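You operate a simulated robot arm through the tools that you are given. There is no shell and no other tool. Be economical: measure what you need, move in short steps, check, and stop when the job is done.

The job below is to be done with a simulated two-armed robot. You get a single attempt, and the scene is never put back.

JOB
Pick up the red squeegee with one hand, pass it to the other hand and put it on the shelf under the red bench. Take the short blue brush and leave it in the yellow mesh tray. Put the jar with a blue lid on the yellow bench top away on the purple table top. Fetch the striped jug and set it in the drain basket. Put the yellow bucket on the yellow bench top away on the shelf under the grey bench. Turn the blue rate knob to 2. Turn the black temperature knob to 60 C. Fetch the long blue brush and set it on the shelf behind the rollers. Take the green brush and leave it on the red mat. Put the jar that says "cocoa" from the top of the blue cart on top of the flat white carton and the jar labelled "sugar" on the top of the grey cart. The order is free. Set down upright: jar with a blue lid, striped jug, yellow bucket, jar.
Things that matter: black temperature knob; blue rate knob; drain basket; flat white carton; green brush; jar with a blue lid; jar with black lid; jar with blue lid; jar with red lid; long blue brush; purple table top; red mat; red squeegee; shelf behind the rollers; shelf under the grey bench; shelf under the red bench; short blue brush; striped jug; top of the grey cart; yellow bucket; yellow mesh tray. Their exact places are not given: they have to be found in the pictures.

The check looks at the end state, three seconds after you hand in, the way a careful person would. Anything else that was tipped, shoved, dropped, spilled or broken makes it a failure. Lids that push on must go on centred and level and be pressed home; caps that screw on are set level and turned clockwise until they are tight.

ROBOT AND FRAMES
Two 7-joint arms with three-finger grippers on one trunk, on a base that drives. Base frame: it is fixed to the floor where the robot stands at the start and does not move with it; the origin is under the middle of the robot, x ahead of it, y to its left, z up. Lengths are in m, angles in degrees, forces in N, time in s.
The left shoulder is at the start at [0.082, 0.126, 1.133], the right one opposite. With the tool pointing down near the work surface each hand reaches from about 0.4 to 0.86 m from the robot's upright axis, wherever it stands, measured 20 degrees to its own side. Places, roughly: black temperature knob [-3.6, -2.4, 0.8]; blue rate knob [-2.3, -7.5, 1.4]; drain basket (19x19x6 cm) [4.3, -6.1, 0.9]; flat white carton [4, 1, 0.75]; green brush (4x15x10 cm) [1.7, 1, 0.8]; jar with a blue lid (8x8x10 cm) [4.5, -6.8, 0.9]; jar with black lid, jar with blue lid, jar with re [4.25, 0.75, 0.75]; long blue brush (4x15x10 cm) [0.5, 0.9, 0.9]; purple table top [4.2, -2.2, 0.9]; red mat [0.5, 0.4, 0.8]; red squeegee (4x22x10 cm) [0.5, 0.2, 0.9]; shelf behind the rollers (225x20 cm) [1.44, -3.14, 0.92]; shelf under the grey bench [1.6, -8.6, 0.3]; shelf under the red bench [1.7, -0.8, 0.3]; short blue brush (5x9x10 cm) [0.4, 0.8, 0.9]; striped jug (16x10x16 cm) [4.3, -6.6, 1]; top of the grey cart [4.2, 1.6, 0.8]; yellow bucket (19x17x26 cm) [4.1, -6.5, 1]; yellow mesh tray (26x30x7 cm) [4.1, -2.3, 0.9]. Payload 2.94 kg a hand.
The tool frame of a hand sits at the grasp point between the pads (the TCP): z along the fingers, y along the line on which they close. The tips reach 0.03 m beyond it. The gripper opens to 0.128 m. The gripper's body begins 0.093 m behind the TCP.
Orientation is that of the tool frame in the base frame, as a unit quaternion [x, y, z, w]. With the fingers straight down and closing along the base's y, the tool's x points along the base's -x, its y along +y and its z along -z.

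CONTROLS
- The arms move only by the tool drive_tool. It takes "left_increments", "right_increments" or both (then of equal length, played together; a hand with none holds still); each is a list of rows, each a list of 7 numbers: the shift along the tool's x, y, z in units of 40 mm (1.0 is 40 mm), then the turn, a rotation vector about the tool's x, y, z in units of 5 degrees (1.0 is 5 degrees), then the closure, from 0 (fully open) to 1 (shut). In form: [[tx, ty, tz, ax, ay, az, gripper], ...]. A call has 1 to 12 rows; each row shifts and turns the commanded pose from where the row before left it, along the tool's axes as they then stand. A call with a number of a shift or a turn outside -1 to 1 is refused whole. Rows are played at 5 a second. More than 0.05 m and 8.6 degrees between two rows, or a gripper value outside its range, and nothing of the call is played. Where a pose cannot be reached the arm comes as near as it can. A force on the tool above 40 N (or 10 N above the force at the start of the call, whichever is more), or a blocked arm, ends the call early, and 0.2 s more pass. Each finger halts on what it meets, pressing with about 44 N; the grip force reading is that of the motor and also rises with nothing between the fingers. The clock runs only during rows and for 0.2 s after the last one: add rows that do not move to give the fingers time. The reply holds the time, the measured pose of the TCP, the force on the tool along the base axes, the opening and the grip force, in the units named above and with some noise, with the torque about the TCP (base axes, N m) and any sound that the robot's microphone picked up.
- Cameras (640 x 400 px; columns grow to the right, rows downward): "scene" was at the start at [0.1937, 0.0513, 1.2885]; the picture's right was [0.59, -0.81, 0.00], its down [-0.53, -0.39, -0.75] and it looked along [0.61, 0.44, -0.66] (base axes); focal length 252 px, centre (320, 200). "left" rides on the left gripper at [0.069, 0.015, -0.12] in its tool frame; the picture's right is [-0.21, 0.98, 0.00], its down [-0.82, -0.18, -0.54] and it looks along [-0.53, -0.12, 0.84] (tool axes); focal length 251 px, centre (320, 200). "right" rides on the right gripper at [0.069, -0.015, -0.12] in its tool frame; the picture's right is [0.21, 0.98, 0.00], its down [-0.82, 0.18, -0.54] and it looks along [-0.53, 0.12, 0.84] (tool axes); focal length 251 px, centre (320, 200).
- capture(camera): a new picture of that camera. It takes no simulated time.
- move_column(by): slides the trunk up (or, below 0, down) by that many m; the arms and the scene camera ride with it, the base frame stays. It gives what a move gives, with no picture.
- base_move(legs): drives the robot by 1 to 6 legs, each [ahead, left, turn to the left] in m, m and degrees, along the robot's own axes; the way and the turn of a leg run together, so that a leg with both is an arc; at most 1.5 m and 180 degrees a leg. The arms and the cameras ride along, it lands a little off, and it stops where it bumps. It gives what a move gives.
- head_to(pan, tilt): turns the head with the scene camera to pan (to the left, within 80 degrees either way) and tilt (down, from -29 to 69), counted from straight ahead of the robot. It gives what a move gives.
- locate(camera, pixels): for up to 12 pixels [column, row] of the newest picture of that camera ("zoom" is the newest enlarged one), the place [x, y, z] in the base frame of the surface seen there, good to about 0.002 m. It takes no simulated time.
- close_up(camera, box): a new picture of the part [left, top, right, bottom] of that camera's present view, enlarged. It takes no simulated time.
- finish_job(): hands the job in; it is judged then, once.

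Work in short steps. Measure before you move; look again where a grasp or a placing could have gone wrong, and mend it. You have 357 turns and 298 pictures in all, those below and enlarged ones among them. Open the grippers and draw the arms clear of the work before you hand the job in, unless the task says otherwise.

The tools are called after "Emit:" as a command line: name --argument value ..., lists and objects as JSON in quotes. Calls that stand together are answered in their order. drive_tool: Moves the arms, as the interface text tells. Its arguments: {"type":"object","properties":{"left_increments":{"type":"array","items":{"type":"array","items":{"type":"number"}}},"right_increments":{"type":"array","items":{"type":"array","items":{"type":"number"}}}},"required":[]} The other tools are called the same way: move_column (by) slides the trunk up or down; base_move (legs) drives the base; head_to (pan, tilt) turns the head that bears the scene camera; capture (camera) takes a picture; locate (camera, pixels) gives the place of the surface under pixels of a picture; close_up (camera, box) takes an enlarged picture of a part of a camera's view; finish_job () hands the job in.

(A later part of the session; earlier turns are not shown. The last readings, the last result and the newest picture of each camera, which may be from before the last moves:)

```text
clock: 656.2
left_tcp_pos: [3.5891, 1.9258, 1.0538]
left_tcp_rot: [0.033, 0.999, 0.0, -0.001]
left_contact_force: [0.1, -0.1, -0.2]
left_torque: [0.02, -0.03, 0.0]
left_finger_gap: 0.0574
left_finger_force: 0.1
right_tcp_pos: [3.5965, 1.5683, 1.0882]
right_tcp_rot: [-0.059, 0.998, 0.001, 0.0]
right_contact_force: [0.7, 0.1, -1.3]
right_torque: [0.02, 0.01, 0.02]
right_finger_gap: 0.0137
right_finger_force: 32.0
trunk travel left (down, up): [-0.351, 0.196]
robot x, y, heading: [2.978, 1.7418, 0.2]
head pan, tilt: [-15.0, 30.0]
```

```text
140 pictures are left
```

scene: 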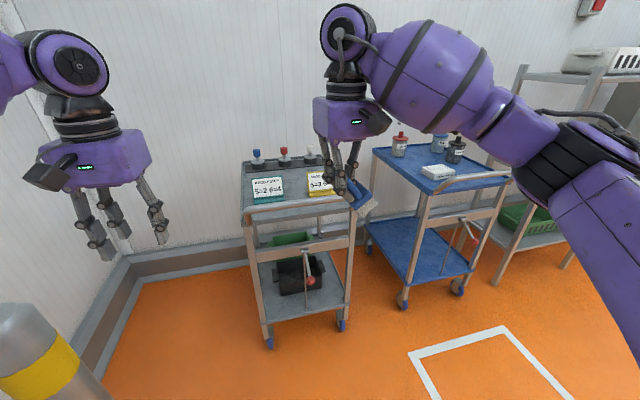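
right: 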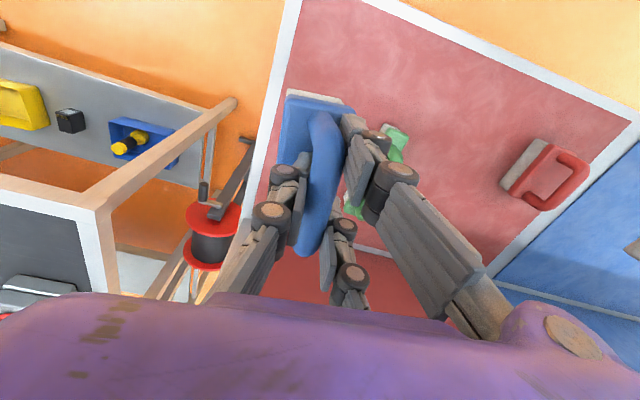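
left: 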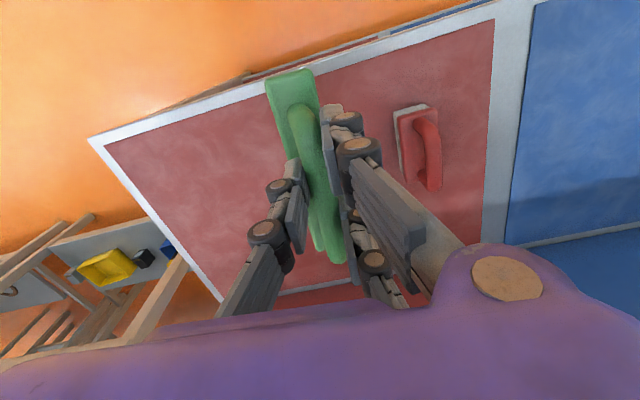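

Grey cart left, blue cart right with three jars and the white carton. Zoom to read labels.

Emit:
close_up --camera "scene" --box '[370, 115, 520, 205]'

Emit:
close_up --camera "scene" --box '[225, 135, 385, 235]'

```text
4.27 times, centred on (445, 160) of scene
```

zoom: 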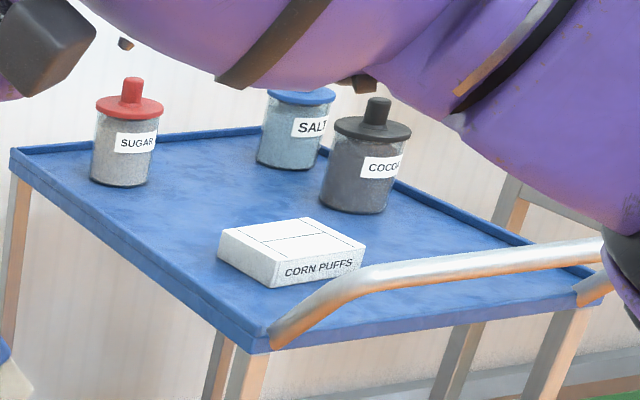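

```text
4.00 times, centred on (305, 185) of scene
```

zoom: 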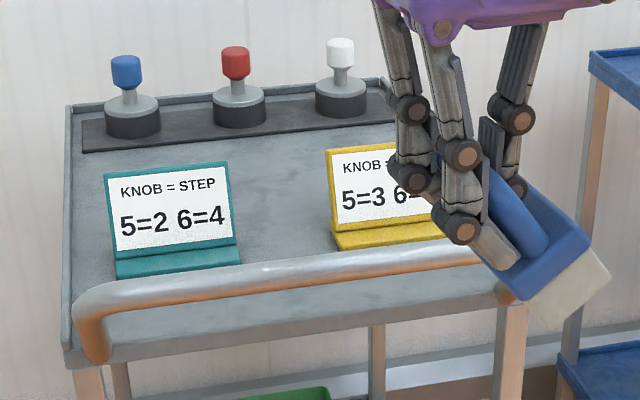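

Cocoa = black lid, sugar = red lid. Measure the carts and jars.

Emit:
locate --camera "scene" --pixels '[[400, 135], [399, 155], [456, 140], [453, 160], [437, 168], [430, 178], [380, 165], [290, 190], [305, 205], [255, 175], [320, 230], [440, 190]]'

Emit:
locate --camera "zoom" --pixels '[[280, 230], [280, 170], [290, 290], [115, 320], [170, 275], [390, 250], [180, 150], [70, 360], [375, 90], [240, 110], [100, 170]]'

```text
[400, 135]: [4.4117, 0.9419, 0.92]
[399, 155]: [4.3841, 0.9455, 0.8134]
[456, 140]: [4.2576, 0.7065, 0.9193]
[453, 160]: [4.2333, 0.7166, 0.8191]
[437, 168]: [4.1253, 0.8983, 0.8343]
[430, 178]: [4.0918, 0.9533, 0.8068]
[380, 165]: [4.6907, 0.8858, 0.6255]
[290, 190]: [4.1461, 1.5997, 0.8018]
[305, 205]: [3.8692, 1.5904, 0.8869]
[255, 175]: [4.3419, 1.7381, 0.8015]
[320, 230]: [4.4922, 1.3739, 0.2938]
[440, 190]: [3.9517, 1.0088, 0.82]
```

```text
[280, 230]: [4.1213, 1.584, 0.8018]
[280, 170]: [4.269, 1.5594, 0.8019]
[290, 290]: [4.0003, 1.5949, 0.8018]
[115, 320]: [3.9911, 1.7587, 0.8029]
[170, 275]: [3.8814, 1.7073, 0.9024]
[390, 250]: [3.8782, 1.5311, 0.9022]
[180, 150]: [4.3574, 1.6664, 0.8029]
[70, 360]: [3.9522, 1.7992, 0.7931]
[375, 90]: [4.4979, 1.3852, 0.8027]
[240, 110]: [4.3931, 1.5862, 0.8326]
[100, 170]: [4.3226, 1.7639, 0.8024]
```

Plan: left hand moves cocoa onto the carton and sugar to the grey cart. Drive in front of the blue cart.

Emit:
base_move --legs '[[0, -1.05, 0], [0.45, 0, 0]]'

Emit:
head_to --pan 5 --tilt 42

Emit:
capture --camera "scene"

```text
clock: 668.1
left_tcp_pos: [4.049, 0.8725, 1.0552]
left_tcp_rot: [0.033, 0.999, 0.001, -0.001]
left_contact_force: [-0.5, -0.7, 0.2]
left_torque: [0.01, -0.01, 0.02]
left_finger_gap: 0.0578
left_finger_force: 0.0
right_tcp_pos: [4.0553, 0.5162, 1.0899]
right_tcp_rot: [-0.059, 0.998, 0.0, 0.002]
right_contact_force: [-0.9, 0.0, -0.9]
right_torque: [0.08, 0.0, 0.02]
right_finger_gap: 0.0134
right_finger_force: 31.8
trunk travel left (down, up): [-0.351, 0.196]
robot x, y, heading: [3.4378, 0.6855, 0.2]
head pan, tilt: [-15.0, 30.0]
```

```text
clock: 669.0
left_tcp_pos: [4.0482, 0.8725, 1.0545]
left_tcp_rot: [0.034, 0.999, 0.0, -0.001]
left_contact_force: [0.4, -0.3, -0.2]
left_torque: [-0.01, -0.03, 0.03]
left_finger_gap: 0.0576
left_finger_force: 0.0
right_tcp_pos: [4.0548, 0.516, 1.0894]
right_tcp_rot: [-0.058, 0.998, 0.001, 0.001]
right_contact_force: [-0.1, 0.8, -1.4]
right_torque: [0.0, 0.02, -0.02]
right_finger_gap: 0.0134
right_finger_force: 31.4
trunk travel left (down, up): [-0.351, 0.196]
robot x, y, heading: [3.4368, 0.6875, 0.3]
head pan, tilt: [5.0, 42.0]
```

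```text
137 pictures are left
```

scene: 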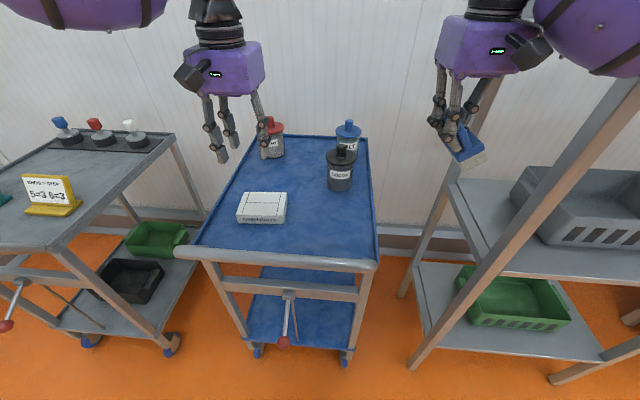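

Zoom to measure the cocoa jar, carton and sugar jar.

Emit:
close_up --camera "scene" --box '[220, 105, 380, 245]'

Emit:
locate --camera "zoom" --pixels '[[480, 170], [480, 195], [430, 188], [535, 188], [480, 340], [80, 345], [280, 345], [265, 440], [170, 375], [215, 65], [275, 68], [200, 110]]'

```text
2.86 times, centred on (300, 175) of scene
```

zoom: 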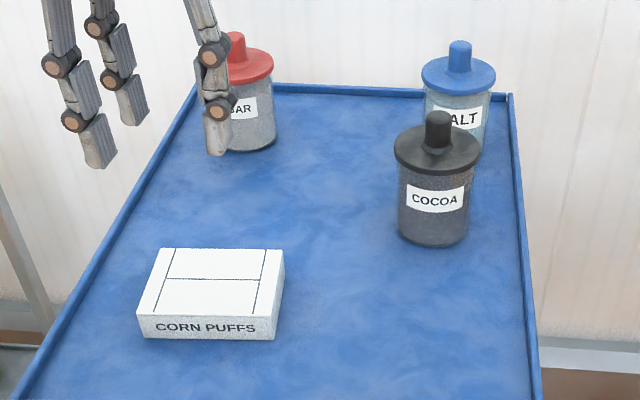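

```text
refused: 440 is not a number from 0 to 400
```

Emit:
locate --camera "zoom" --pixels '[[440, 118], [397, 150], [480, 150], [435, 235], [165, 250], [283, 252], [137, 315], [275, 318], [210, 285], [250, 68], [273, 65], [240, 140]]'

```text
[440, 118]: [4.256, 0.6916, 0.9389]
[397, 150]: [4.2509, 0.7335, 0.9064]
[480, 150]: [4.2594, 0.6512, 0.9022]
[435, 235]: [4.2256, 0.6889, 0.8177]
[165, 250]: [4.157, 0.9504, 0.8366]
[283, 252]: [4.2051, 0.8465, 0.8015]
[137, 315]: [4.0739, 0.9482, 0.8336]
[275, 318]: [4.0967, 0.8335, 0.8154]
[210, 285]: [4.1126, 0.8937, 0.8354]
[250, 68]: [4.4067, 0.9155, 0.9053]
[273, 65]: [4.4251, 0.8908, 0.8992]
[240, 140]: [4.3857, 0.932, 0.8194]
```

Check the rack's position at right before moving.

Emit:
locate --camera "scene" --pixels '[[460, 200], [415, 365], [425, 250], [580, 130], [445, 175], [520, 300], [200, 250], [380, 262], [350, 135]]'

```text
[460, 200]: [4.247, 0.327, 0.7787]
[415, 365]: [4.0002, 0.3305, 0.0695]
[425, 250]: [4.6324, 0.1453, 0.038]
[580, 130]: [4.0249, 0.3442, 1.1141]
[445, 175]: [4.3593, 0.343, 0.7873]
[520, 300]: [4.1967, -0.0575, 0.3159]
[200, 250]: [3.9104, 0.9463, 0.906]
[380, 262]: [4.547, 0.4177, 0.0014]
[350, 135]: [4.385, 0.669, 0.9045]
```

Rack front post at (4.0,0.34). Tuck the right hand, turn the base −20° so the left hand's natural reach points at the cocoa jar.

Emit:
drive_tool --right_increments '[[0.9, 0.29, -0.15, 0, 0, 0, 1], [0.9, 0.29, -0.15, 0, 0, 0, 1], [0.9, 0.29, -0.15, 0, 0, 0, 1], [0.9, 0.29, -0.15, 0, 0, 0, 1], [0.9, 0.29, -0.15, 0, 0, 0, 1]]' --left_increments '[[0, 0.5, 0, 0, 0, 0, 0.1], [0, 0.5, 0, 0, 0, 0, 0.1], [0, 0.5, 0, 0, 0, 0, 0.1], [0, 0, 0, 0, 0, 0, 0.1], [0, 0, 0, 0, 0, 0, 0.1]]'

Emit:
base_move --legs '[[0.08, 0.02, -20.5]]'

Emit:
capture --camera "left"

```text
clock: 670.2
left_tcp_pos: [4.0524, 0.9311, 1.0555]
left_tcp_rot: [0.033, 0.999, 0.0, 0.0]
left_contact_force: [0.6, 0.6, 1.0]
left_torque: [0.0, 0.01, 0.0]
left_finger_gap: 0.1151
left_finger_force: 0.1
right_tcp_pos: [3.8682, 0.5494, 1.1189]
right_tcp_rot: [-0.058, 0.998, 0.001, 0.001]
right_contact_force: [-0.6, 0.4, -1.3]
right_torque: [0.0, -0.02, -0.02]
right_finger_gap: 0.0134
right_finger_force: 31.9
trunk travel left (down, up): [-0.351, 0.196]
robot x, y, heading: [3.4383, 0.6879, 0.5]
head pan, tilt: [5.0, 42.0]
```

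```text
clock: 671.7
left_tcp_pos: [4.18, 0.7089, 1.0557]
left_tcp_rot: [0.208, 0.978, 0.0, -0.001]
left_contact_force: [0.5, 0.8, -0.1]
left_torque: [0.04, 0.05, -0.03]
left_finger_gap: 0.1154
left_finger_force: 0.0
right_tcp_pos: [3.8748, 0.4139, 1.117]
right_tcp_rot: [0.119, 0.993, 0.001, 0.0]
right_contact_force: [-0.3, 0.1, -0.9]
right_torque: [0.04, 0.02, -0.03]
right_finger_gap: 0.0134
right_finger_force: 32.1
trunk travel left (down, up): [-0.351, 0.196]
robot x, y, heading: [3.52, 0.6914, -19.7]
head pan, tilt: [5.0, 42.0]
```

```text
135 pictures are left
```

left: 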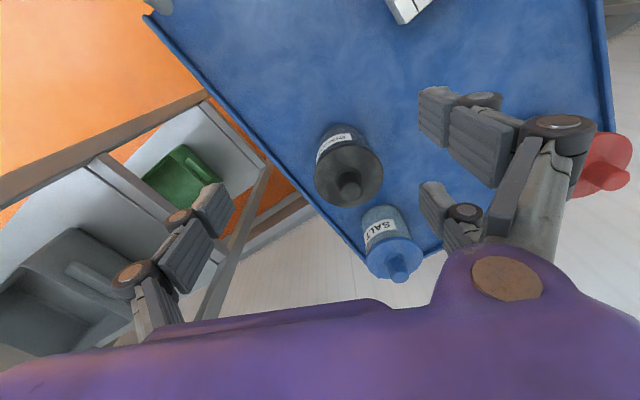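

Align over the cocoa jar and verify before descending.

Emit:
drive_tool --left_increments '[[-0.65, 0.13, 0, 0, 0, 0, 0.2], [-0.65, 0.13, 0, 0, 0, 0, 0.2], [-0.63, 0.14, 0, 0, 0, 0, 0.2], [0, 0, 0.9, 0, 0, 0, 0.2], [0, 0, 0.5, 0, 0, 0, 0.2]]'

Emit:
capture --camera "left"

Emit:
capture --camera "scene"

```text
clock: 672.9
left_tcp_pos: [4.2208, 0.6987, 0.9986]
left_tcp_rot: [0.209, 0.978, 0.0, -0.001]
left_contact_force: [0.2, -0.2, -0.1]
left_torque: [0.02, -0.03, 0.03]
left_finger_gap: 0.1023
left_finger_force: 0.0
left hand out of reach, approached as far as the arm can: row 2, 3
right_tcp_pos: [3.8741, 0.4132, 1.1182]
right_tcp_rot: [0.119, 0.993, 0.001, 0.001]
right_contact_force: [0.2, -0.4, -1.8]
right_torque: [0.02, -0.02, -0.02]
right_finger_gap: 0.0133
right_finger_force: 31.6
trunk travel left (down, up): [-0.351, 0.196]
robot x, y, heading: [3.5187, 0.6921, -20.1]
head pan, tilt: [5.0, 42.0]
```

```text
134 pictures are left
```

left: 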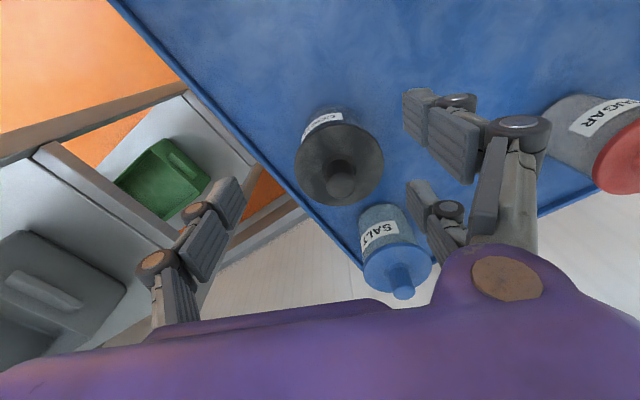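

```text
133 pictures are left
```

scene: 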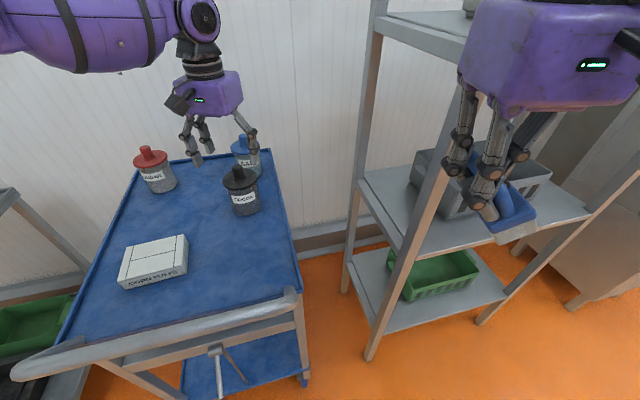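

Use the base for the missing 3.7 cm.

Emit:
base_move --legs '[[0.037, 0.006, 0]]'

Emit:
capture --camera "left"

```text
clock: 673.7
left_tcp_pos: [4.2577, 0.6914, 0.9986]
left_tcp_rot: [0.209, 0.978, 0.0, -0.001]
left_contact_force: [0.3, 0.2, 0.3]
left_torque: [-0.01, 0.01, 0.05]
left_finger_gap: 0.1027
left_finger_force: 0.0
right_tcp_pos: [3.9107, 0.4056, 1.1184]
right_tcp_rot: [0.119, 0.993, 0.0, 0.002]
right_contact_force: [0.6, -0.2, -1.1]
right_torque: [0.06, -0.01, 0.0]
right_finger_gap: 0.0133
right_finger_force: 31.9
trunk travel left (down, up): [-0.351, 0.196]
robot x, y, heading: [3.5562, 0.6844, -19.8]
head pan, tilt: [5.0, 42.0]
```

```text
132 pictures are left
```

left: 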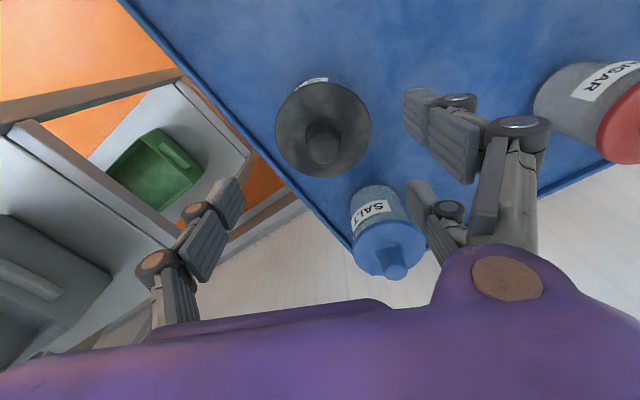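

Verify jar centre.

Emit:
locate --camera "left" --pixels '[[322, 150], [322, 100], [278, 135], [370, 130], [325, 178], [290, 175]]'

```text
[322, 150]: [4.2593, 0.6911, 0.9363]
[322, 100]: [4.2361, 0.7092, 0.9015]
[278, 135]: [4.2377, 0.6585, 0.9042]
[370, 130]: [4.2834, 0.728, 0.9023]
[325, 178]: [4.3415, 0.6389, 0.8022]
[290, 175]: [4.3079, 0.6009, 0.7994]
```

Aligned. Descend to z≈0.862 and grip.

Emit:
drive_tool --left_increments '[[0, 0, 0.8, 0, 0, 0, 0.2], [0, 0, 0.9, 0, 0, 0, 0.2], [0, 0, 0.9, 0, 0, 0, 0.2], [0, 0, 0.8, 0, 0, 0, 0.2], [0, 0, 0, 0, 0, 0, 0.2]]'

Emit:
capture --camera "left"

```text
clock: 674.9
left_tcp_pos: [4.2575, 0.7064, 0.8678]
left_tcp_rot: [0.209, 0.978, 0.0, -0.001]
left_contact_force: [-0.2, -0.1, -0.6]
left_torque: [0.04, 0.0, -0.02]
left_finger_gap: 0.103
left_finger_force: 0.5
left hand out of reach, approached as far as the arm can: row 3, 4
right_tcp_pos: [3.911, 0.4062, 1.1172]
right_tcp_rot: [0.118, 0.993, 0.001, 0.001]
right_contact_force: [0.3, -0.4, -1.3]
right_torque: [0.08, 0.02, 0.03]
right_finger_gap: 0.0135
right_finger_force: 31.3
trunk travel left (down, up): [-0.351, 0.196]
robot x, y, heading: [3.5555, 0.6862, -19.7]
head pan, tilt: [5.0, 42.0]
```

```text
131 pictures are left
```

left: 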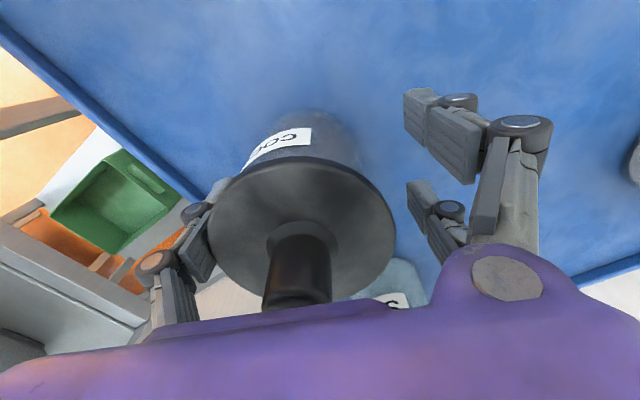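

The hand drifted 1.4 cm off-centre; correct with a small base shift, then grip.

Emit:
base_move --legs '[[0.004, -0.014, 0]]'

Emit:
drive_tool --left_increments '[[0, 0, 0, 0, 0, 0, 0.3], [0, 0, 0, 0, 0, 0, 0.4], [0, 0, 0, 0, 0, 0, 0.6], [0, 0, 0, 0, 0, 0, 0.7], [0, 0, 0, 0, 0, 0, 0.7]]'

Emit:
capture --camera "left"

```text
clock: 675.8
left_tcp_pos: [4.2571, 0.693, 0.8676]
left_tcp_rot: [0.209, 0.978, 0.001, -0.001]
left_contact_force: [-0.8, 0.1, 0.3]
left_torque: [0.02, -0.01, -0.01]
left_finger_gap: 0.1023
left_finger_force: 0.0
right_tcp_pos: [3.9102, 0.3918, 1.1183]
right_tcp_rot: [0.118, 0.993, 0.001, 0.001]
right_contact_force: [0.8, -0.9, -0.3]
right_torque: [0.04, -0.03, 0.02]
right_finger_gap: 0.0132
right_finger_force: 31.6
trunk travel left (down, up): [-0.351, 0.196]
robot x, y, heading: [3.5536, 0.6705, -19.9]
head pan, tilt: [5.0, 42.0]
```

```text
clock: 677.0
left_tcp_pos: [4.2575, 0.6932, 0.8677]
left_tcp_rot: [0.208, 0.978, -0.001, 0.0]
left_contact_force: [0.4, 2.2, 3.7]
left_torque: [0.0, -0.01, 0.01]
left_finger_gap: 0.0781
left_finger_force: 44.0
right_tcp_pos: [3.9094, 0.3916, 1.1176]
right_tcp_rot: [0.118, 0.993, 0.001, 0.002]
right_contact_force: [0.0, 0.1, -1.8]
right_torque: [0.02, 0.02, -0.01]
right_finger_gap: 0.0132
right_finger_force: 31.7
trunk travel left (down, up): [-0.351, 0.196]
robot x, y, heading: [3.5523, 0.6726, -19.9]
head pan, tilt: [5.0, 42.0]
heard: snap
```

```text
130 pictures are left
```

left: 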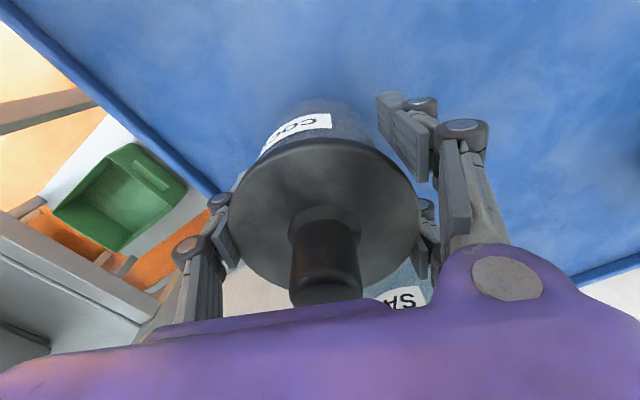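

A snap was heard and the gap equals the lid width – the lid may have popped. Open and inspect.

Emit:
drive_tool --left_increments '[[0, 0, 0, 0, 0, 0, 0.5], [0, 0, 0, 0, 0, 0, 0.3], [0, 0, 0, 0, 0, 0, 0.15], [0, 0, 0, 0, 0, 0, 0.15]]'

Emit:
close_up --camera "scene" --box '[180, 90, 300, 240]'

```text
clock: 678.0
left_tcp_pos: [4.2564, 0.6928, 0.8678]
left_tcp_rot: [0.209, 0.978, 0.0, -0.001]
left_contact_force: [0.1, -0.1, 0.6]
left_torque: [0.02, 0.03, 0.03]
left_finger_gap: 0.1087
left_finger_force: 0.0
right_tcp_pos: [3.909, 0.3914, 1.1184]
right_tcp_rot: [0.119, 0.993, 0.001, 0.002]
right_contact_force: [0.6, 0.5, -0.6]
right_torque: [0.03, 0.01, 0.04]
right_finger_gap: 0.0135
right_finger_force: 32.2
trunk travel left (down, up): [-0.351, 0.196]
robot x, y, heading: [3.5514, 0.6708, -19.9]
head pan, tilt: [5.0, 42.0]
heard: snap
```

```text
2.67 times, centred on (240, 165) of scene
```

zoom: 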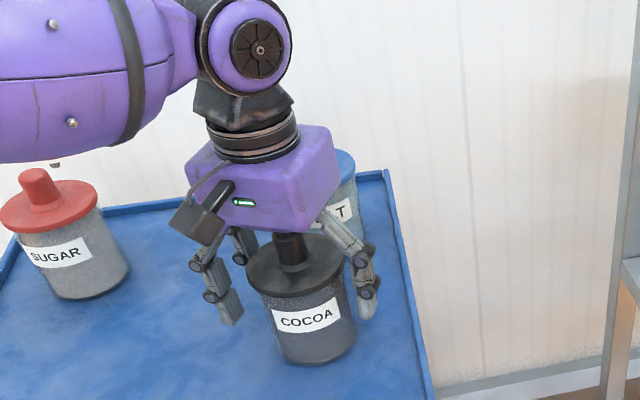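

Lid looks seated (snapped back). Gripping from above contacts the lid, so I'll grip the body from the side at ~45°. First rise straight up and back off.

Emit:
drive_tool --left_increments '[[0, 0, -0.9, 0, 0, 0, 0.15], [0, 0, -0.9, 0, 0, 0, 0.15], [0, 0, -0.9, 0, 0, 0, 0.15], [0, 0, -0.9, 0, 0, 0, 0.15], [0.9, 0, 0, 0, 0, 0, 0.2], [0.9, 0, 0, 0, -1, 0, 0.25], [0.7, 0, 0, 0, -1, 0, 0.3], [0, 0, 0, 0, -1, 0, 0.3], [0, 0, 0, 0, -1, 0, 0.3], [0, 0, 0, 0, -1, 0, 0.3], [0, 0, 0, 0, -1, 0, 0.3], [0, 0, 0, 0, -1, 0, 0.3]]'

Emit:
close_up --camera "scene" --box '[100, 90, 320, 310]'

```text
clock: 680.5
left_tcp_pos: [4.166, 0.7347, 1.0112]
left_tcp_rot: [0.199, 0.933, -0.063, 0.294]
left_contact_force: [-0.5, -0.3, -0.7]
left_torque: [-0.05, 0.0, 0.0]
left_finger_gap: 0.0896
left_finger_force: 0.0
right_tcp_pos: [3.9095, 0.3908, 1.1182]
right_tcp_rot: [0.118, 0.993, 0.001, 0.002]
right_contact_force: [-0.4, 0.3, -1.4]
right_torque: [0.04, -0.03, 0.0]
right_finger_gap: 0.0131
right_finger_force: 31.8
trunk travel left (down, up): [-0.351, 0.196]
robot x, y, heading: [3.5514, 0.6726, -19.7]
head pan, tilt: [5.0, 42.0]
```

```text
1.82 times, centred on (210, 200) of scene
```

zoom: 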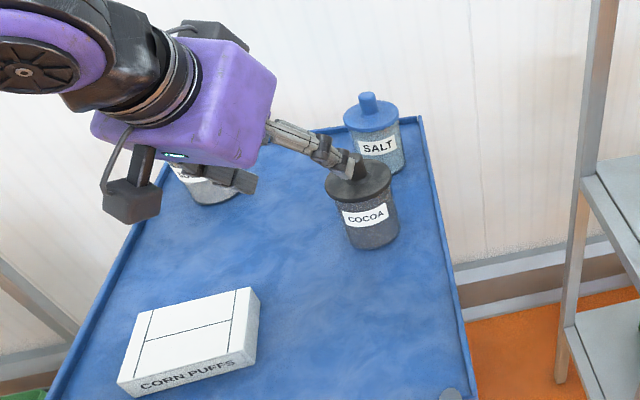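

Jar fine. Pitch 13° more, lower to the pre-grasp, and check.

Emit:
drive_tool --left_increments '[[0, 0, 0, 0, -0.9, 0, 0.3], [0, 0, 0, 0, -0.9, 0, 0.3], [0, 0, 0, 0, -0.8, 0, 0.3], [0.57, 0, 0.51, 0, 0, 0, 0.3], [0.57, 0, 0.51, 0, 0, 0, 0.3], [0.57, 0, 0.51, 0, 0, 0, 0.3], [0, 0, 0, 0, 0, 0, 0.3]]'

Emit:
capture --camera "left"

Emit:
close_up --camera "scene" --box '[100, 90, 320, 310]'

```text
clock: 682.1
left_tcp_pos: [4.1643, 0.7353, 0.9203]
left_tcp_rot: [0.191, 0.893, -0.085, 0.398]
left_contact_force: [-0.2, -0.1, -0.1]
left_torque: [0.01, -0.01, 0.01]
left_finger_gap: 0.0898
left_finger_force: 0.0
right_tcp_pos: [3.9094, 0.3903, 1.1199]
right_tcp_rot: [0.118, 0.993, 0.001, 0.001]
right_contact_force: [-0.4, -0.3, -1.4]
right_torque: [0.01, 0.03, 0.01]
right_finger_gap: 0.0132
right_finger_force: 31.2
trunk travel left (down, up): [-0.351, 0.196]
robot x, y, heading: [3.5537, 0.6686, -20.0]
head pan, tilt: [5.0, 42.0]
```

```text
127 pictures are left
```

left: 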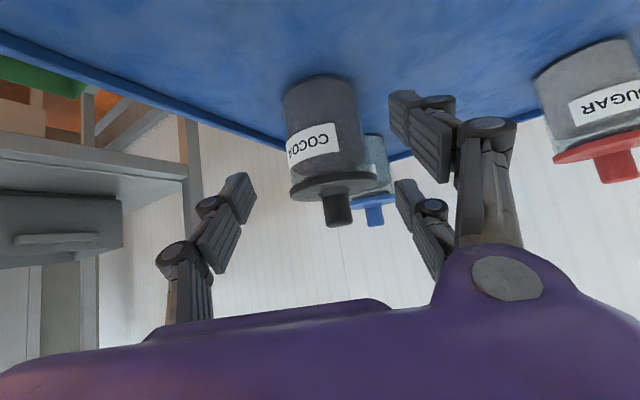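

```text
1.82 times, centred on (210, 200) of scene
```

zoom: 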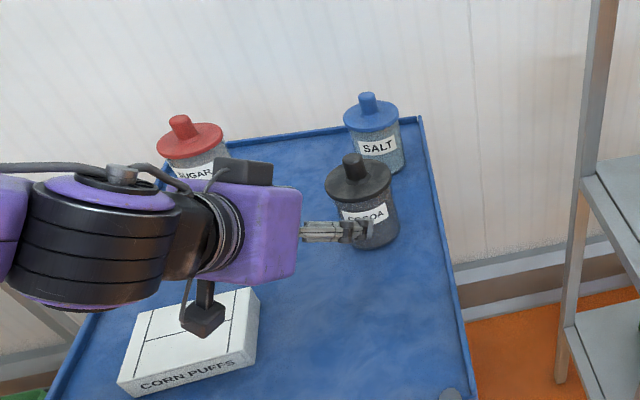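

Aligned nicely. Advance 10 cm and close gently on the body.

Emit:
drive_tool --left_increments '[[0, 0, 0.85, 0, 0, 0, 0.25], [0, 0, 0.85, 0, 0, 0, 0.25], [0, 0, 0.78, 0, 0, 0, 0.25], [0, 0, 0, 0, 0, 0, 0.25]]'

Emit:
capture --camera "left"

```text
clock: 683.1
left_tcp_pos: [4.2331, 0.7034, 0.8504]
left_tcp_rot: [0.191, 0.894, -0.085, 0.397]
left_contact_force: [0.1, 0.8, -0.7]
left_torque: [0.03, -0.03, -0.01]
left_finger_gap: 0.096
left_finger_force: 0.1
right_tcp_pos: [3.9096, 0.3915, 1.1177]
right_tcp_rot: [0.119, 0.993, 0.0, 0.002]
right_contact_force: [0.3, 0.1, -0.4]
right_torque: [0.03, -0.03, 0.01]
right_finger_gap: 0.0134
right_finger_force: 31.5
trunk travel left (down, up): [-0.351, 0.196]
robot x, y, heading: [3.5501, 0.6686, -20.1]
head pan, tilt: [5.0, 42.0]
```

```text
125 pictures are left
```

left: 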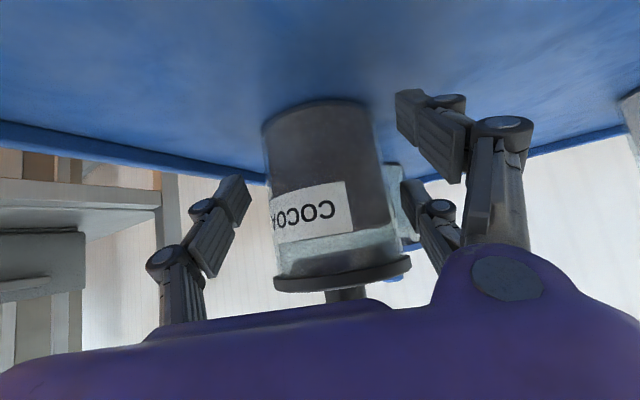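

Close on the body.

Emit:
drive_tool --left_increments '[[0, 0, 0, 0, 0, 0, 0.35], [0, 0, 0, 0, 0, 0, 0.45], [0, 0, 0, 0, 0, 0, 0.6], [0, 0, 0, 0, 0, 0, 0.6]]'

Emit:
capture --camera "left"

```text
clock: 684.1
left_tcp_pos: [4.2333, 0.7041, 0.851]
left_tcp_rot: [0.191, 0.893, -0.085, 0.398]
left_contact_force: [-0.4, -1.7, 0.6]
left_torque: [-0.15, 0.04, 0.0]
left_finger_gap: 0.0736
left_finger_force: 44.5
right_tcp_pos: [3.9102, 0.3917, 1.1186]
right_tcp_rot: [0.119, 0.993, 0.0, 0.001]
right_contact_force: [0.4, 0.0, -0.9]
right_torque: [0.05, 0.0, 0.02]
right_finger_gap: 0.0131
right_finger_force: 31.3
trunk travel left (down, up): [-0.351, 0.196]
robot x, y, heading: [3.553, 0.6725, -19.7]
head pan, tilt: [5.0, 42.0]
```

```text
124 pictures are left
```

left: 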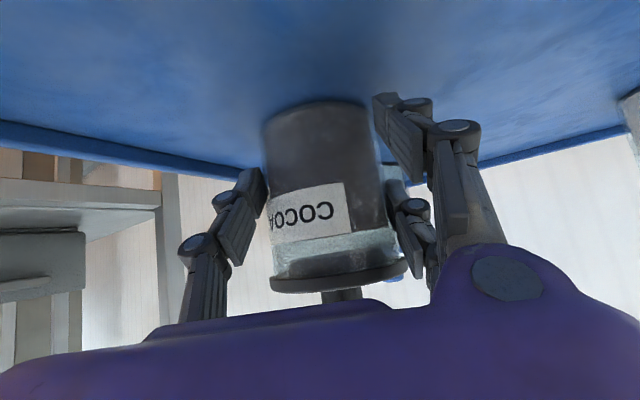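

Body gripped, no snap. Lift 6 cm and carry over the carton.

Emit:
drive_tool --left_increments '[[-0.4, 0, -0.36, 0, 0, 0, 0.6], [-0.6, 0, -0.54, 0, 0, 0, 0.6], [-0.4, 0, -0.36, 0, 0, 0, 0.6], [0.59, 0.53, -0.66, 0, 0, 0, 0.6], [0.59, 0.53, -0.66, 0, 0, 0, 0.6], [0.59, 0.53, -0.66, 0, 0, 0, 0.6], [0.59, 0.53, -0.66, 0, 0, 0, 0.6], [0.59, 0.53, -0.66, 0, 0, 0, 0.6], [0.59, 0.53, -0.66, 0, 0, 0, 0.6], [0, 0, 0, 0, 0, 0, 0.6]]'

Emit:
capture --camera "scene"

```text
clock: 686.4
left_tcp_pos: [4.094, 0.9054, 0.9295]
left_tcp_rot: [0.191, 0.894, -0.085, 0.397]
left_contact_force: [0.2, 0.4, -2.2]
left_torque: [0.05, 0.11, -0.04]
left_finger_gap: 0.0734
left_finger_force: 44.2
right_tcp_pos: [3.9121, 0.3912, 1.1179]
right_tcp_rot: [0.118, 0.993, 0.002, 0.001]
right_contact_force: [1.0, 0.4, -1.0]
right_torque: [0.05, 0.01, -0.03]
right_finger_gap: 0.0132
right_finger_force: 30.8
trunk travel left (down, up): [-0.351, 0.196]
robot x, y, heading: [3.5526, 0.6724, -19.9]
head pan, tilt: [5.0, 42.0]
```

```text
123 pictures are left
```

scene: 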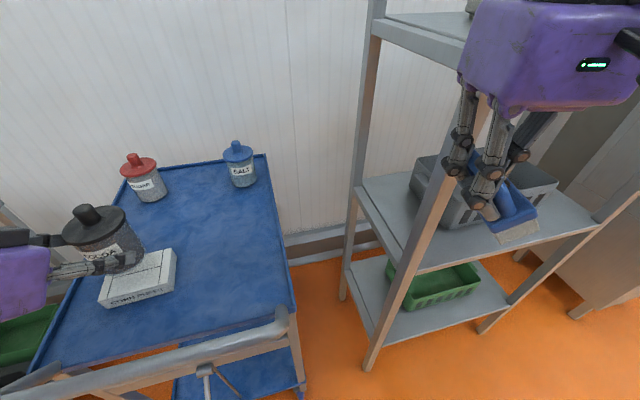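

Jar over the carton. Pan to verify alignment.

Emit:
head_to --pan 35 --tilt 45

Emit:
capture --camera "scene"

```text
clock: 687.3
left_tcp_pos: [4.0927, 0.9065, 0.9293]
left_tcp_rot: [0.19, 0.894, -0.084, 0.397]
left_contact_force: [0.3, -0.1, -3.1]
left_torque: [0.03, 0.08, 0.01]
left_finger_gap: 0.0734
left_finger_force: 44.1
right_tcp_pos: [3.9107, 0.392, 1.1175]
right_tcp_rot: [0.118, 0.993, 0.0, 0.001]
right_contact_force: [-0.3, 0.4, -1.7]
right_torque: [0.04, -0.01, -0.03]
right_finger_gap: 0.0132
right_finger_force: 30.9
trunk travel left (down, up): [-0.351, 0.196]
robot x, y, heading: [3.5558, 0.6728, -19.9]
head pan, tilt: [35.0, 45.0]
```

```text
122 pictures are left
```

scene: 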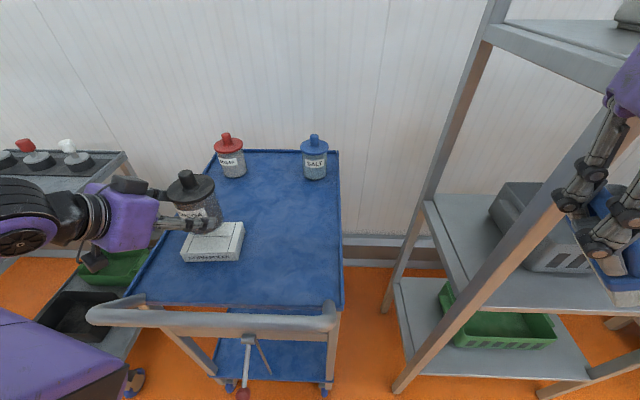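

Emit:
close_up --camera "scene" --box '[140, 150, 270, 280]'

Emit:
locate --camera "zoom" --pixels '[[210, 330], [430, 330], [215, 390], [430, 300], [250, 120], [180, 175], [330, 165], [250, 150], [240, 350]]'

```text
3.08 times, centred on (205, 215) of scene
```

zoom: 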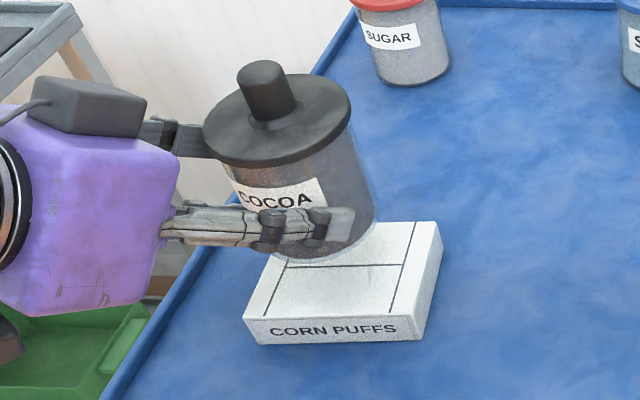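

```text
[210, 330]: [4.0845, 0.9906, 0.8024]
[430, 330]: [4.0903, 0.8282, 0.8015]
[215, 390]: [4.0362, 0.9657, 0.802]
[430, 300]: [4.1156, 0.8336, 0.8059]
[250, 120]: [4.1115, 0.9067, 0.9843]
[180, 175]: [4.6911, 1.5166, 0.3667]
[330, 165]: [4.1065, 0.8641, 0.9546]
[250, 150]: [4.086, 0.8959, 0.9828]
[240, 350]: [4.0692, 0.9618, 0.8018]
```

Check the jar's tilt via lid rim points.

Emit:
locate --camera "zoom" --pixels '[[212, 130], [345, 110], [265, 158], [310, 80], [265, 70], [300, 250], [360, 200]]'

```text
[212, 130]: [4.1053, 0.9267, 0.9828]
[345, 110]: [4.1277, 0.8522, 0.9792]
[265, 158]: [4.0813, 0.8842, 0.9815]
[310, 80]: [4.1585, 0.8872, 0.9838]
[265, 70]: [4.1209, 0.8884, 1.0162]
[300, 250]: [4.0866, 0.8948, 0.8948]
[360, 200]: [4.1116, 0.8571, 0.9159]
```

Jar level, centre (4.12,0.89). Lower 4.4 cm.

Emit:
drive_tool --left_increments '[[0.35, 0, 0.31, 0, 0, 0, 0.6], [0.3, 0, 0.27, 0, 0, 0, 0.6], [0.15, 0, 0.14, 0, 0, 0, 0.6], [0.05, 0, 0.045, 0, 0, 0, 0.6], [0, 0, 0, 0, 0, 0, 0.6]]'

```text
clock: 688.5
left_tcp_pos: [4.0928, 0.9077, 0.8844]
left_tcp_rot: [0.191, 0.892, -0.084, 0.4]
left_contact_force: [2.8, 4.4, 17.0]
left_torque: [-0.46, -0.17, 0.12]
left_finger_gap: 0.0733
left_finger_force: 44.4
right_tcp_pos: [3.9097, 0.3916, 1.119]
right_tcp_rot: [0.118, 0.993, 0.001, 0.002]
right_contact_force: [0.2, 0.9, -0.6]
right_torque: [0.05, -0.02, -0.02]
right_finger_gap: 0.0135
right_finger_force: 30.6
trunk travel left (down, up): [-0.351, 0.196]
robot x, y, heading: [3.5504, 0.6721, -20.1]
head pan, tilt: [35.0, 45.0]
```

Contact. Open and withdraw along the fingers.

Emit:
drive_tool --left_increments '[[-0.07, 0, -0.06, 0, 0, 0, 0.55], [0, 0, 0, 0, 0, 0, 0.45], [0, 0, 0, 0, 0, 0, 0.35], [0, 0, 0, 0, 0, 0, 0.25], [0, 0, 0, 0, 0, 0, 0.25], [0, 0, -0.5, 0, 0, 0, 0.25], [0, 0, -0.9, 0, 0, 0, 0.25], [0, 0, -0.9, 0, 0, 0, 0.25], [0, 0, -0.9, 0, 0, 0, 0.25]]'

Emit:
close_up --camera "scene" --box '[140, 130, 300, 280]'

```text
clock: 690.5
left_tcp_pos: [4.0688, 0.9159, 0.908]
left_tcp_rot: [0.191, 0.894, -0.085, 0.397]
left_contact_force: [-0.3, 0.0, 0.2]
left_torque: [0.03, -0.01, 0.0]
left_finger_gap: 0.096
left_finger_force: 0.0
left hand out of reach, approached as far as the arm can: row 7, 8, 9
right_tcp_pos: [3.9107, 0.3912, 1.1186]
right_tcp_rot: [0.119, 0.993, 0.0, 0.001]
right_contact_force: [0.4, -0.4, -0.9]
right_torque: [0.04, -0.01, -0.05]
right_finger_gap: 0.013
right_finger_force: 31.1
trunk travel left (down, up): [-0.351, 0.196]
robot x, y, heading: [3.5545, 0.6748, -19.8]
head pan, tilt: [35.0, 45.0]
```

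```text
2.67 times, centred on (220, 205) of scene
```

zoom: 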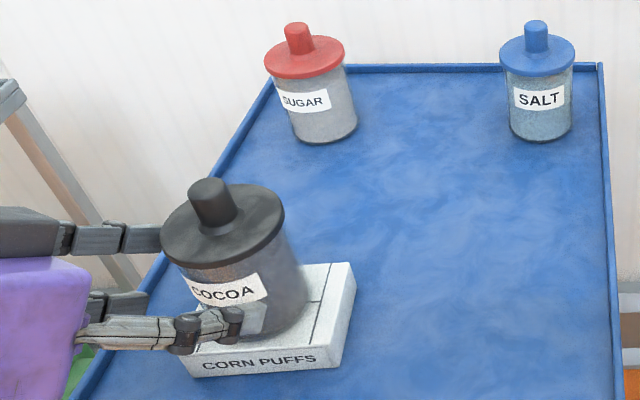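

Upright on the carton. Back the base 0.18 m to withdraw the hand.

Emit:
base_move --legs '[[-0.18, 0, 0]]'

Emit:
capture --camera "scene"

```text
clock: 691.9
left_tcp_pos: [3.9362, 0.9637, 0.9178]
left_tcp_rot: [0.193, 0.887, -0.088, 0.411]
left_contact_force: [0.6, 0.8, 2.6]
left_torque: [-0.12, 0.02, 0.02]
left_finger_gap: 0.0954
left_finger_force: 0.1
right_tcp_pos: [3.7694, 0.4415, 1.1194]
right_tcp_rot: [0.121, 0.993, 0.002, 0.002]
right_contact_force: [-0.2, -0.3, -1.3]
right_torque: [-0.01, -0.06, -0.01]
right_finger_gap: 0.0132
right_finger_force: 31.1
trunk travel left (down, up): [-0.351, 0.196]
robot x, y, heading: [3.4177, 0.7221, -20.2]
head pan, tilt: [35.0, 45.0]
stopped in leg 1: the force on the tool passed its limit at 55 N (the readings are from after the stop); the commanded pose is now the measured one
```

```text
119 pictures are left
```

scene: 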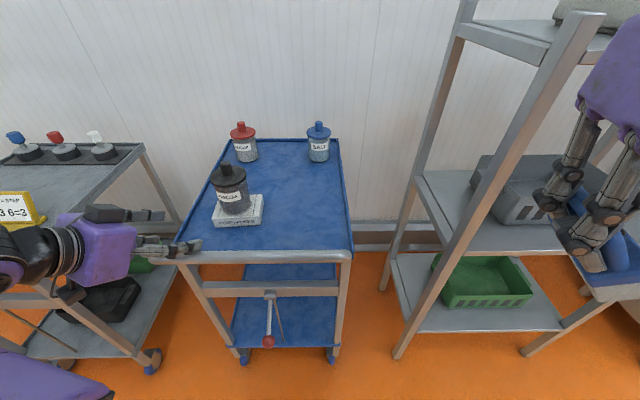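

The hand touched the cart's handle bar. Raise the hand and check the cart's position.

Emit:
drive_tool --left_increments '[[-0.7, 0, -0.6, 0, 0, 0, 0.25], [-0.7, 0, -0.6, 0, 0, 0, 0.25], [-0.7, 0, -0.6, 0, 0, 0, 0.25]]'

Emit:
close_up --camera "scene" --box '[170, 110, 370, 270]'

Emit:
locate --camera "zoom" --pixels '[[230, 35], [230, 60], [255, 70], [255, 140], [470, 35], [190, 180], [200, 200], [540, 400], [300, 345], [20, 365]]'

```text
clock: 692.7
left_tcp_pos: [3.9366, 0.9607, 0.9523]
left_tcp_rot: [0.195, 0.888, -0.092, 0.406]
left_contact_force: [0.5, -0.9, -0.4]
left_torque: [-0.01, 0.03, 0.0]
left_finger_gap: 0.096
left_finger_force: 0.1
left hand out of reach, approached as far as the arm can: row 2, 3
right_tcp_pos: [3.7716, 0.4385, 1.117]
right_tcp_rot: [0.121, 0.993, 0.001, 0.0]
right_contact_force: [0.6, 0.0, -1.1]
right_torque: [0.05, 0.05, 0.04]
right_finger_gap: 0.0134
right_finger_force: 31.2
trunk travel left (down, up): [-0.351, 0.196]
robot x, y, heading: [3.4161, 0.7201, -20.3]
head pan, tilt: [35.0, 45.0]
```

```text
2.50 times, centred on (270, 190) of scene
```

zoom: 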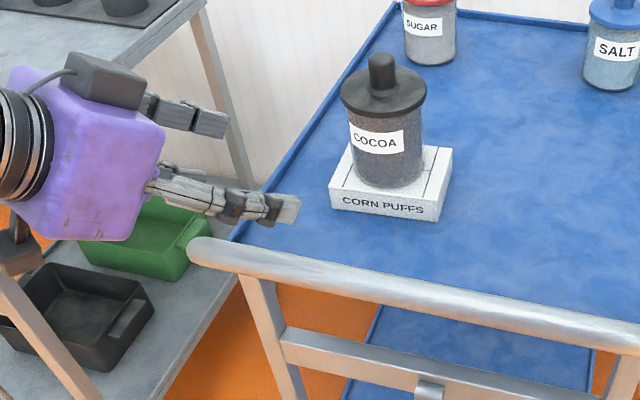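

```text
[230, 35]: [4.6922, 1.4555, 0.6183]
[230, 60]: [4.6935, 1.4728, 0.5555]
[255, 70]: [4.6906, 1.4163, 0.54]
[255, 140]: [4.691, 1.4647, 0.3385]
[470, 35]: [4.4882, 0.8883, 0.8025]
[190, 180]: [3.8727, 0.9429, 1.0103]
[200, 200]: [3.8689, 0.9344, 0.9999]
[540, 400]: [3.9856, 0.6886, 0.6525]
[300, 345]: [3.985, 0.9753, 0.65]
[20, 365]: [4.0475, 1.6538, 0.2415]
```

Check handle and salt jar positions against earlier values.

Emit:
locate --camera "zoom" --pixels '[[215, 252], [400, 290], [600, 330], [612, 15], [420, 5], [380, 70], [380, 100], [335, 195], [440, 205]]'

```text
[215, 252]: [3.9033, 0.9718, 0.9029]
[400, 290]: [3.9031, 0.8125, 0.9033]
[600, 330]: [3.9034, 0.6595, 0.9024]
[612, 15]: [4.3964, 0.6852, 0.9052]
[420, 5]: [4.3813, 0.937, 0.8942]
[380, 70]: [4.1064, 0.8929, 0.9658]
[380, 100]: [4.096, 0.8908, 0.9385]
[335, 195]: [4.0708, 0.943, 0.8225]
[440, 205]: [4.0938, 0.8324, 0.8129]
```

Everything is in place. Raise the trunk, square the base to the cart for the sugar jar.

Emit:
move_column --by 0.15

Emit:
base_move --legs '[[0, 0, 20], [0.16, -0.04, 0]]'

Emit:
head_to --pan 15 --tilt 40

Emit:
capture --camera "scene"

```text
clock: 694.4
left_tcp_pos: [3.9362, 0.9617, 1.1015]
left_tcp_rot: [0.193, 0.889, -0.088, 0.407]
left_contact_force: [-0.2, 0.0, -0.3]
left_torque: [-0.02, -0.04, 0.02]
left_finger_gap: 0.0959
left_finger_force: 0.0
right_tcp_pos: [3.7725, 0.44, 1.2661]
right_tcp_rot: [0.12, 0.993, 0.0, 0.0]
right_contact_force: [1.5, 0.8, -2.0]
right_torque: [0.02, 0.02, -0.02]
right_finger_gap: 0.0134
right_finger_force: 31.2
trunk travel left (down, up): [-0.501, 0.046]
robot x, y, heading: [3.4164, 0.7198, -20.1]
head pan, tilt: [35.0, 45.0]
```

```text
clock: 697.0
left_tcp_pos: [3.9765, 1.0873, 1.1034]
left_tcp_rot: [0.031, 0.907, -0.014, 0.419]
left_contact_force: [-0.4, -0.1, 0.1]
left_torque: [-0.01, -0.07, 0.0]
left_finger_gap: 0.0961
left_finger_force: 0.1
right_tcp_pos: [4.005, 0.5426, 1.269]
right_tcp_rot: [-0.058, 0.998, 0.001, 0.001]
right_contact_force: [-0.1, -0.2, -1.2]
right_torque: [0.04, 0.0, -0.03]
right_finger_gap: 0.0133
right_finger_force: 30.8
trunk travel left (down, up): [-0.501, 0.046]
robot x, y, heading: [3.575, 0.6798, 0.2]
head pan, tilt: [35.0, 45.0]
```

```text
clock: 697.8
left_tcp_pos: [3.9779, 1.0876, 1.1029]
left_tcp_rot: [0.031, 0.908, -0.013, 0.418]
left_contact_force: [0.5, 0.4, -0.4]
left_torque: [-0.02, 0.0, -0.03]
left_finger_gap: 0.0961
left_finger_force: 0.0
right_tcp_pos: [4.006, 0.5428, 1.2682]
right_tcp_rot: [-0.058, 0.998, 0.001, 0.001]
right_contact_force: [0.8, 0.3, -0.9]
right_torque: [0.04, 0.0, -0.01]
right_finger_gap: 0.0135
right_finger_force: 30.7
trunk travel left (down, up): [-0.501, 0.046]
robot x, y, heading: [3.5759, 0.6828, 0.1]
head pan, tilt: [15.0, 40.0]
```

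```text
117 pictures are left
```

scene: 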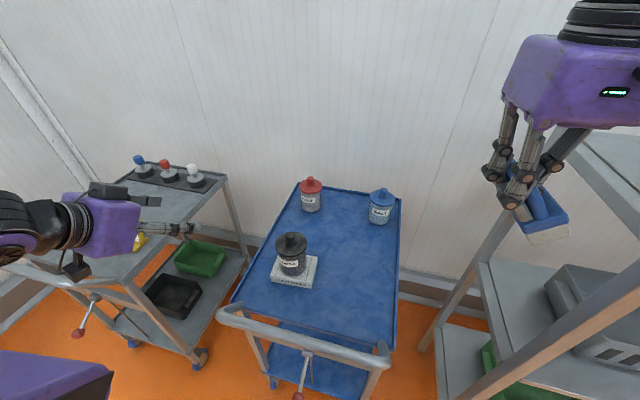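

Measure the sugar jar from here.

Emit:
close_up --camera "scene" --box '[270, 160, 350, 220]'

Emit:
locate --camera "zoom" --pixels '[[325, 145], [330, 190], [235, 195], [415, 195], [325, 215], [325, 350], [325, 160], [255, 300], [405, 300]]'

```text
6.67 times, centred on (310, 190) of scene
```

zoom: 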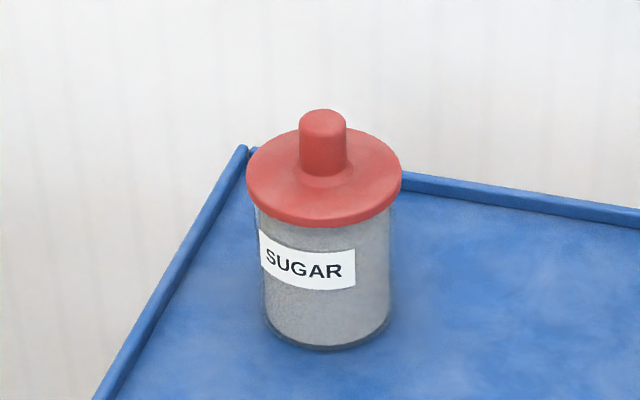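

```text
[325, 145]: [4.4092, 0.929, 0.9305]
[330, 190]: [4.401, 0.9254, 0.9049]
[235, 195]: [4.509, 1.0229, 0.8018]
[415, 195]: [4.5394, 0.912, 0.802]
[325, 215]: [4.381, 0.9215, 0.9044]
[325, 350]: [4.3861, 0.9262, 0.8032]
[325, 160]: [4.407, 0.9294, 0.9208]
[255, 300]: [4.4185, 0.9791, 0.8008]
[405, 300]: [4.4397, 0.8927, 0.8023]
```

Sugar centre (4.42,0.932). Move the left hand forward over the cart toward the pre-grasp.

Emit:
drive_tool --left_increments '[[-0.66, -0.46, 0.76, 0, 0, 0, 0.25], [-0.66, -0.46, 0.76, 0, 0, 0, 0.25], [-0.66, -0.46, 0.76, 0, 0, 0, 0.25], [-0.66, -0.46, 0.76, 0, 0, 0, 0.25], [-0.66, -0.46, 0.76, 0, 0, 0, 0.25], [-0.66, -0.46, 0.76, 0, 0, 0, 0.25], [-0.66, -0.46, 0.76, 0, 0, 0, 0.25]]'

Emit:
move_column --by -0.13

Emit:
capture --camera "scene"

```text
clock: 699.4
left_tcp_pos: [4.2507, 0.9377, 1.1016]
left_tcp_rot: [0.032, 0.909, -0.013, 0.416]
left_contact_force: [0.6, -0.9, -0.5]
left_torque: [-0.02, 0.0, 0.02]
left_finger_gap: 0.0958
left_finger_force: 0.0
right_tcp_pos: [4.0094, 0.5426, 1.2675]
right_tcp_rot: [-0.058, 0.998, 0.001, 0.0]
right_contact_force: [1.5, -0.7, -1.0]
right_torque: [0.04, 0.09, 0.01]
right_finger_gap: 0.0132
right_finger_force: 30.8
trunk travel left (down, up): [-0.501, 0.046]
robot x, y, heading: [3.5735, 0.682, 0.3]
head pan, tilt: [15.0, 40.0]
```

```text
clock: 701.0
left_tcp_pos: [4.2363, 0.9422, 0.9837]
left_tcp_rot: [0.031, 0.905, -0.015, 0.424]
left_contact_force: [0.3, 0.4, -0.1]
left_torque: [0.0, 0.0, -0.01]
left_finger_gap: 0.0959
left_finger_force: 0.1
right_tcp_pos: [3.9903, 0.5472, 1.1484]
right_tcp_rot: [-0.057, 0.998, -0.001, 0.013]
right_contact_force: [0.0, -0.3, -1.8]
right_torque: [0.04, 0.03, 0.0]
right_finger_gap: 0.0134
right_finger_force: 30.7
trunk travel left (down, up): [-0.371, 0.176]
robot x, y, heading: [3.5735, 0.6808, 0.1]
head pan, tilt: [15.0, 40.0]
```

```text
115 pictures are left
```

scene: 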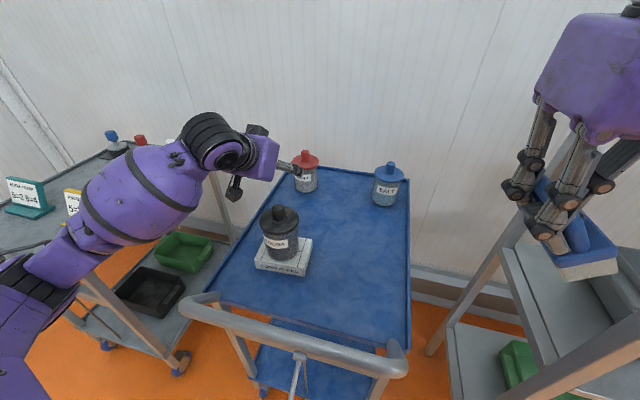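

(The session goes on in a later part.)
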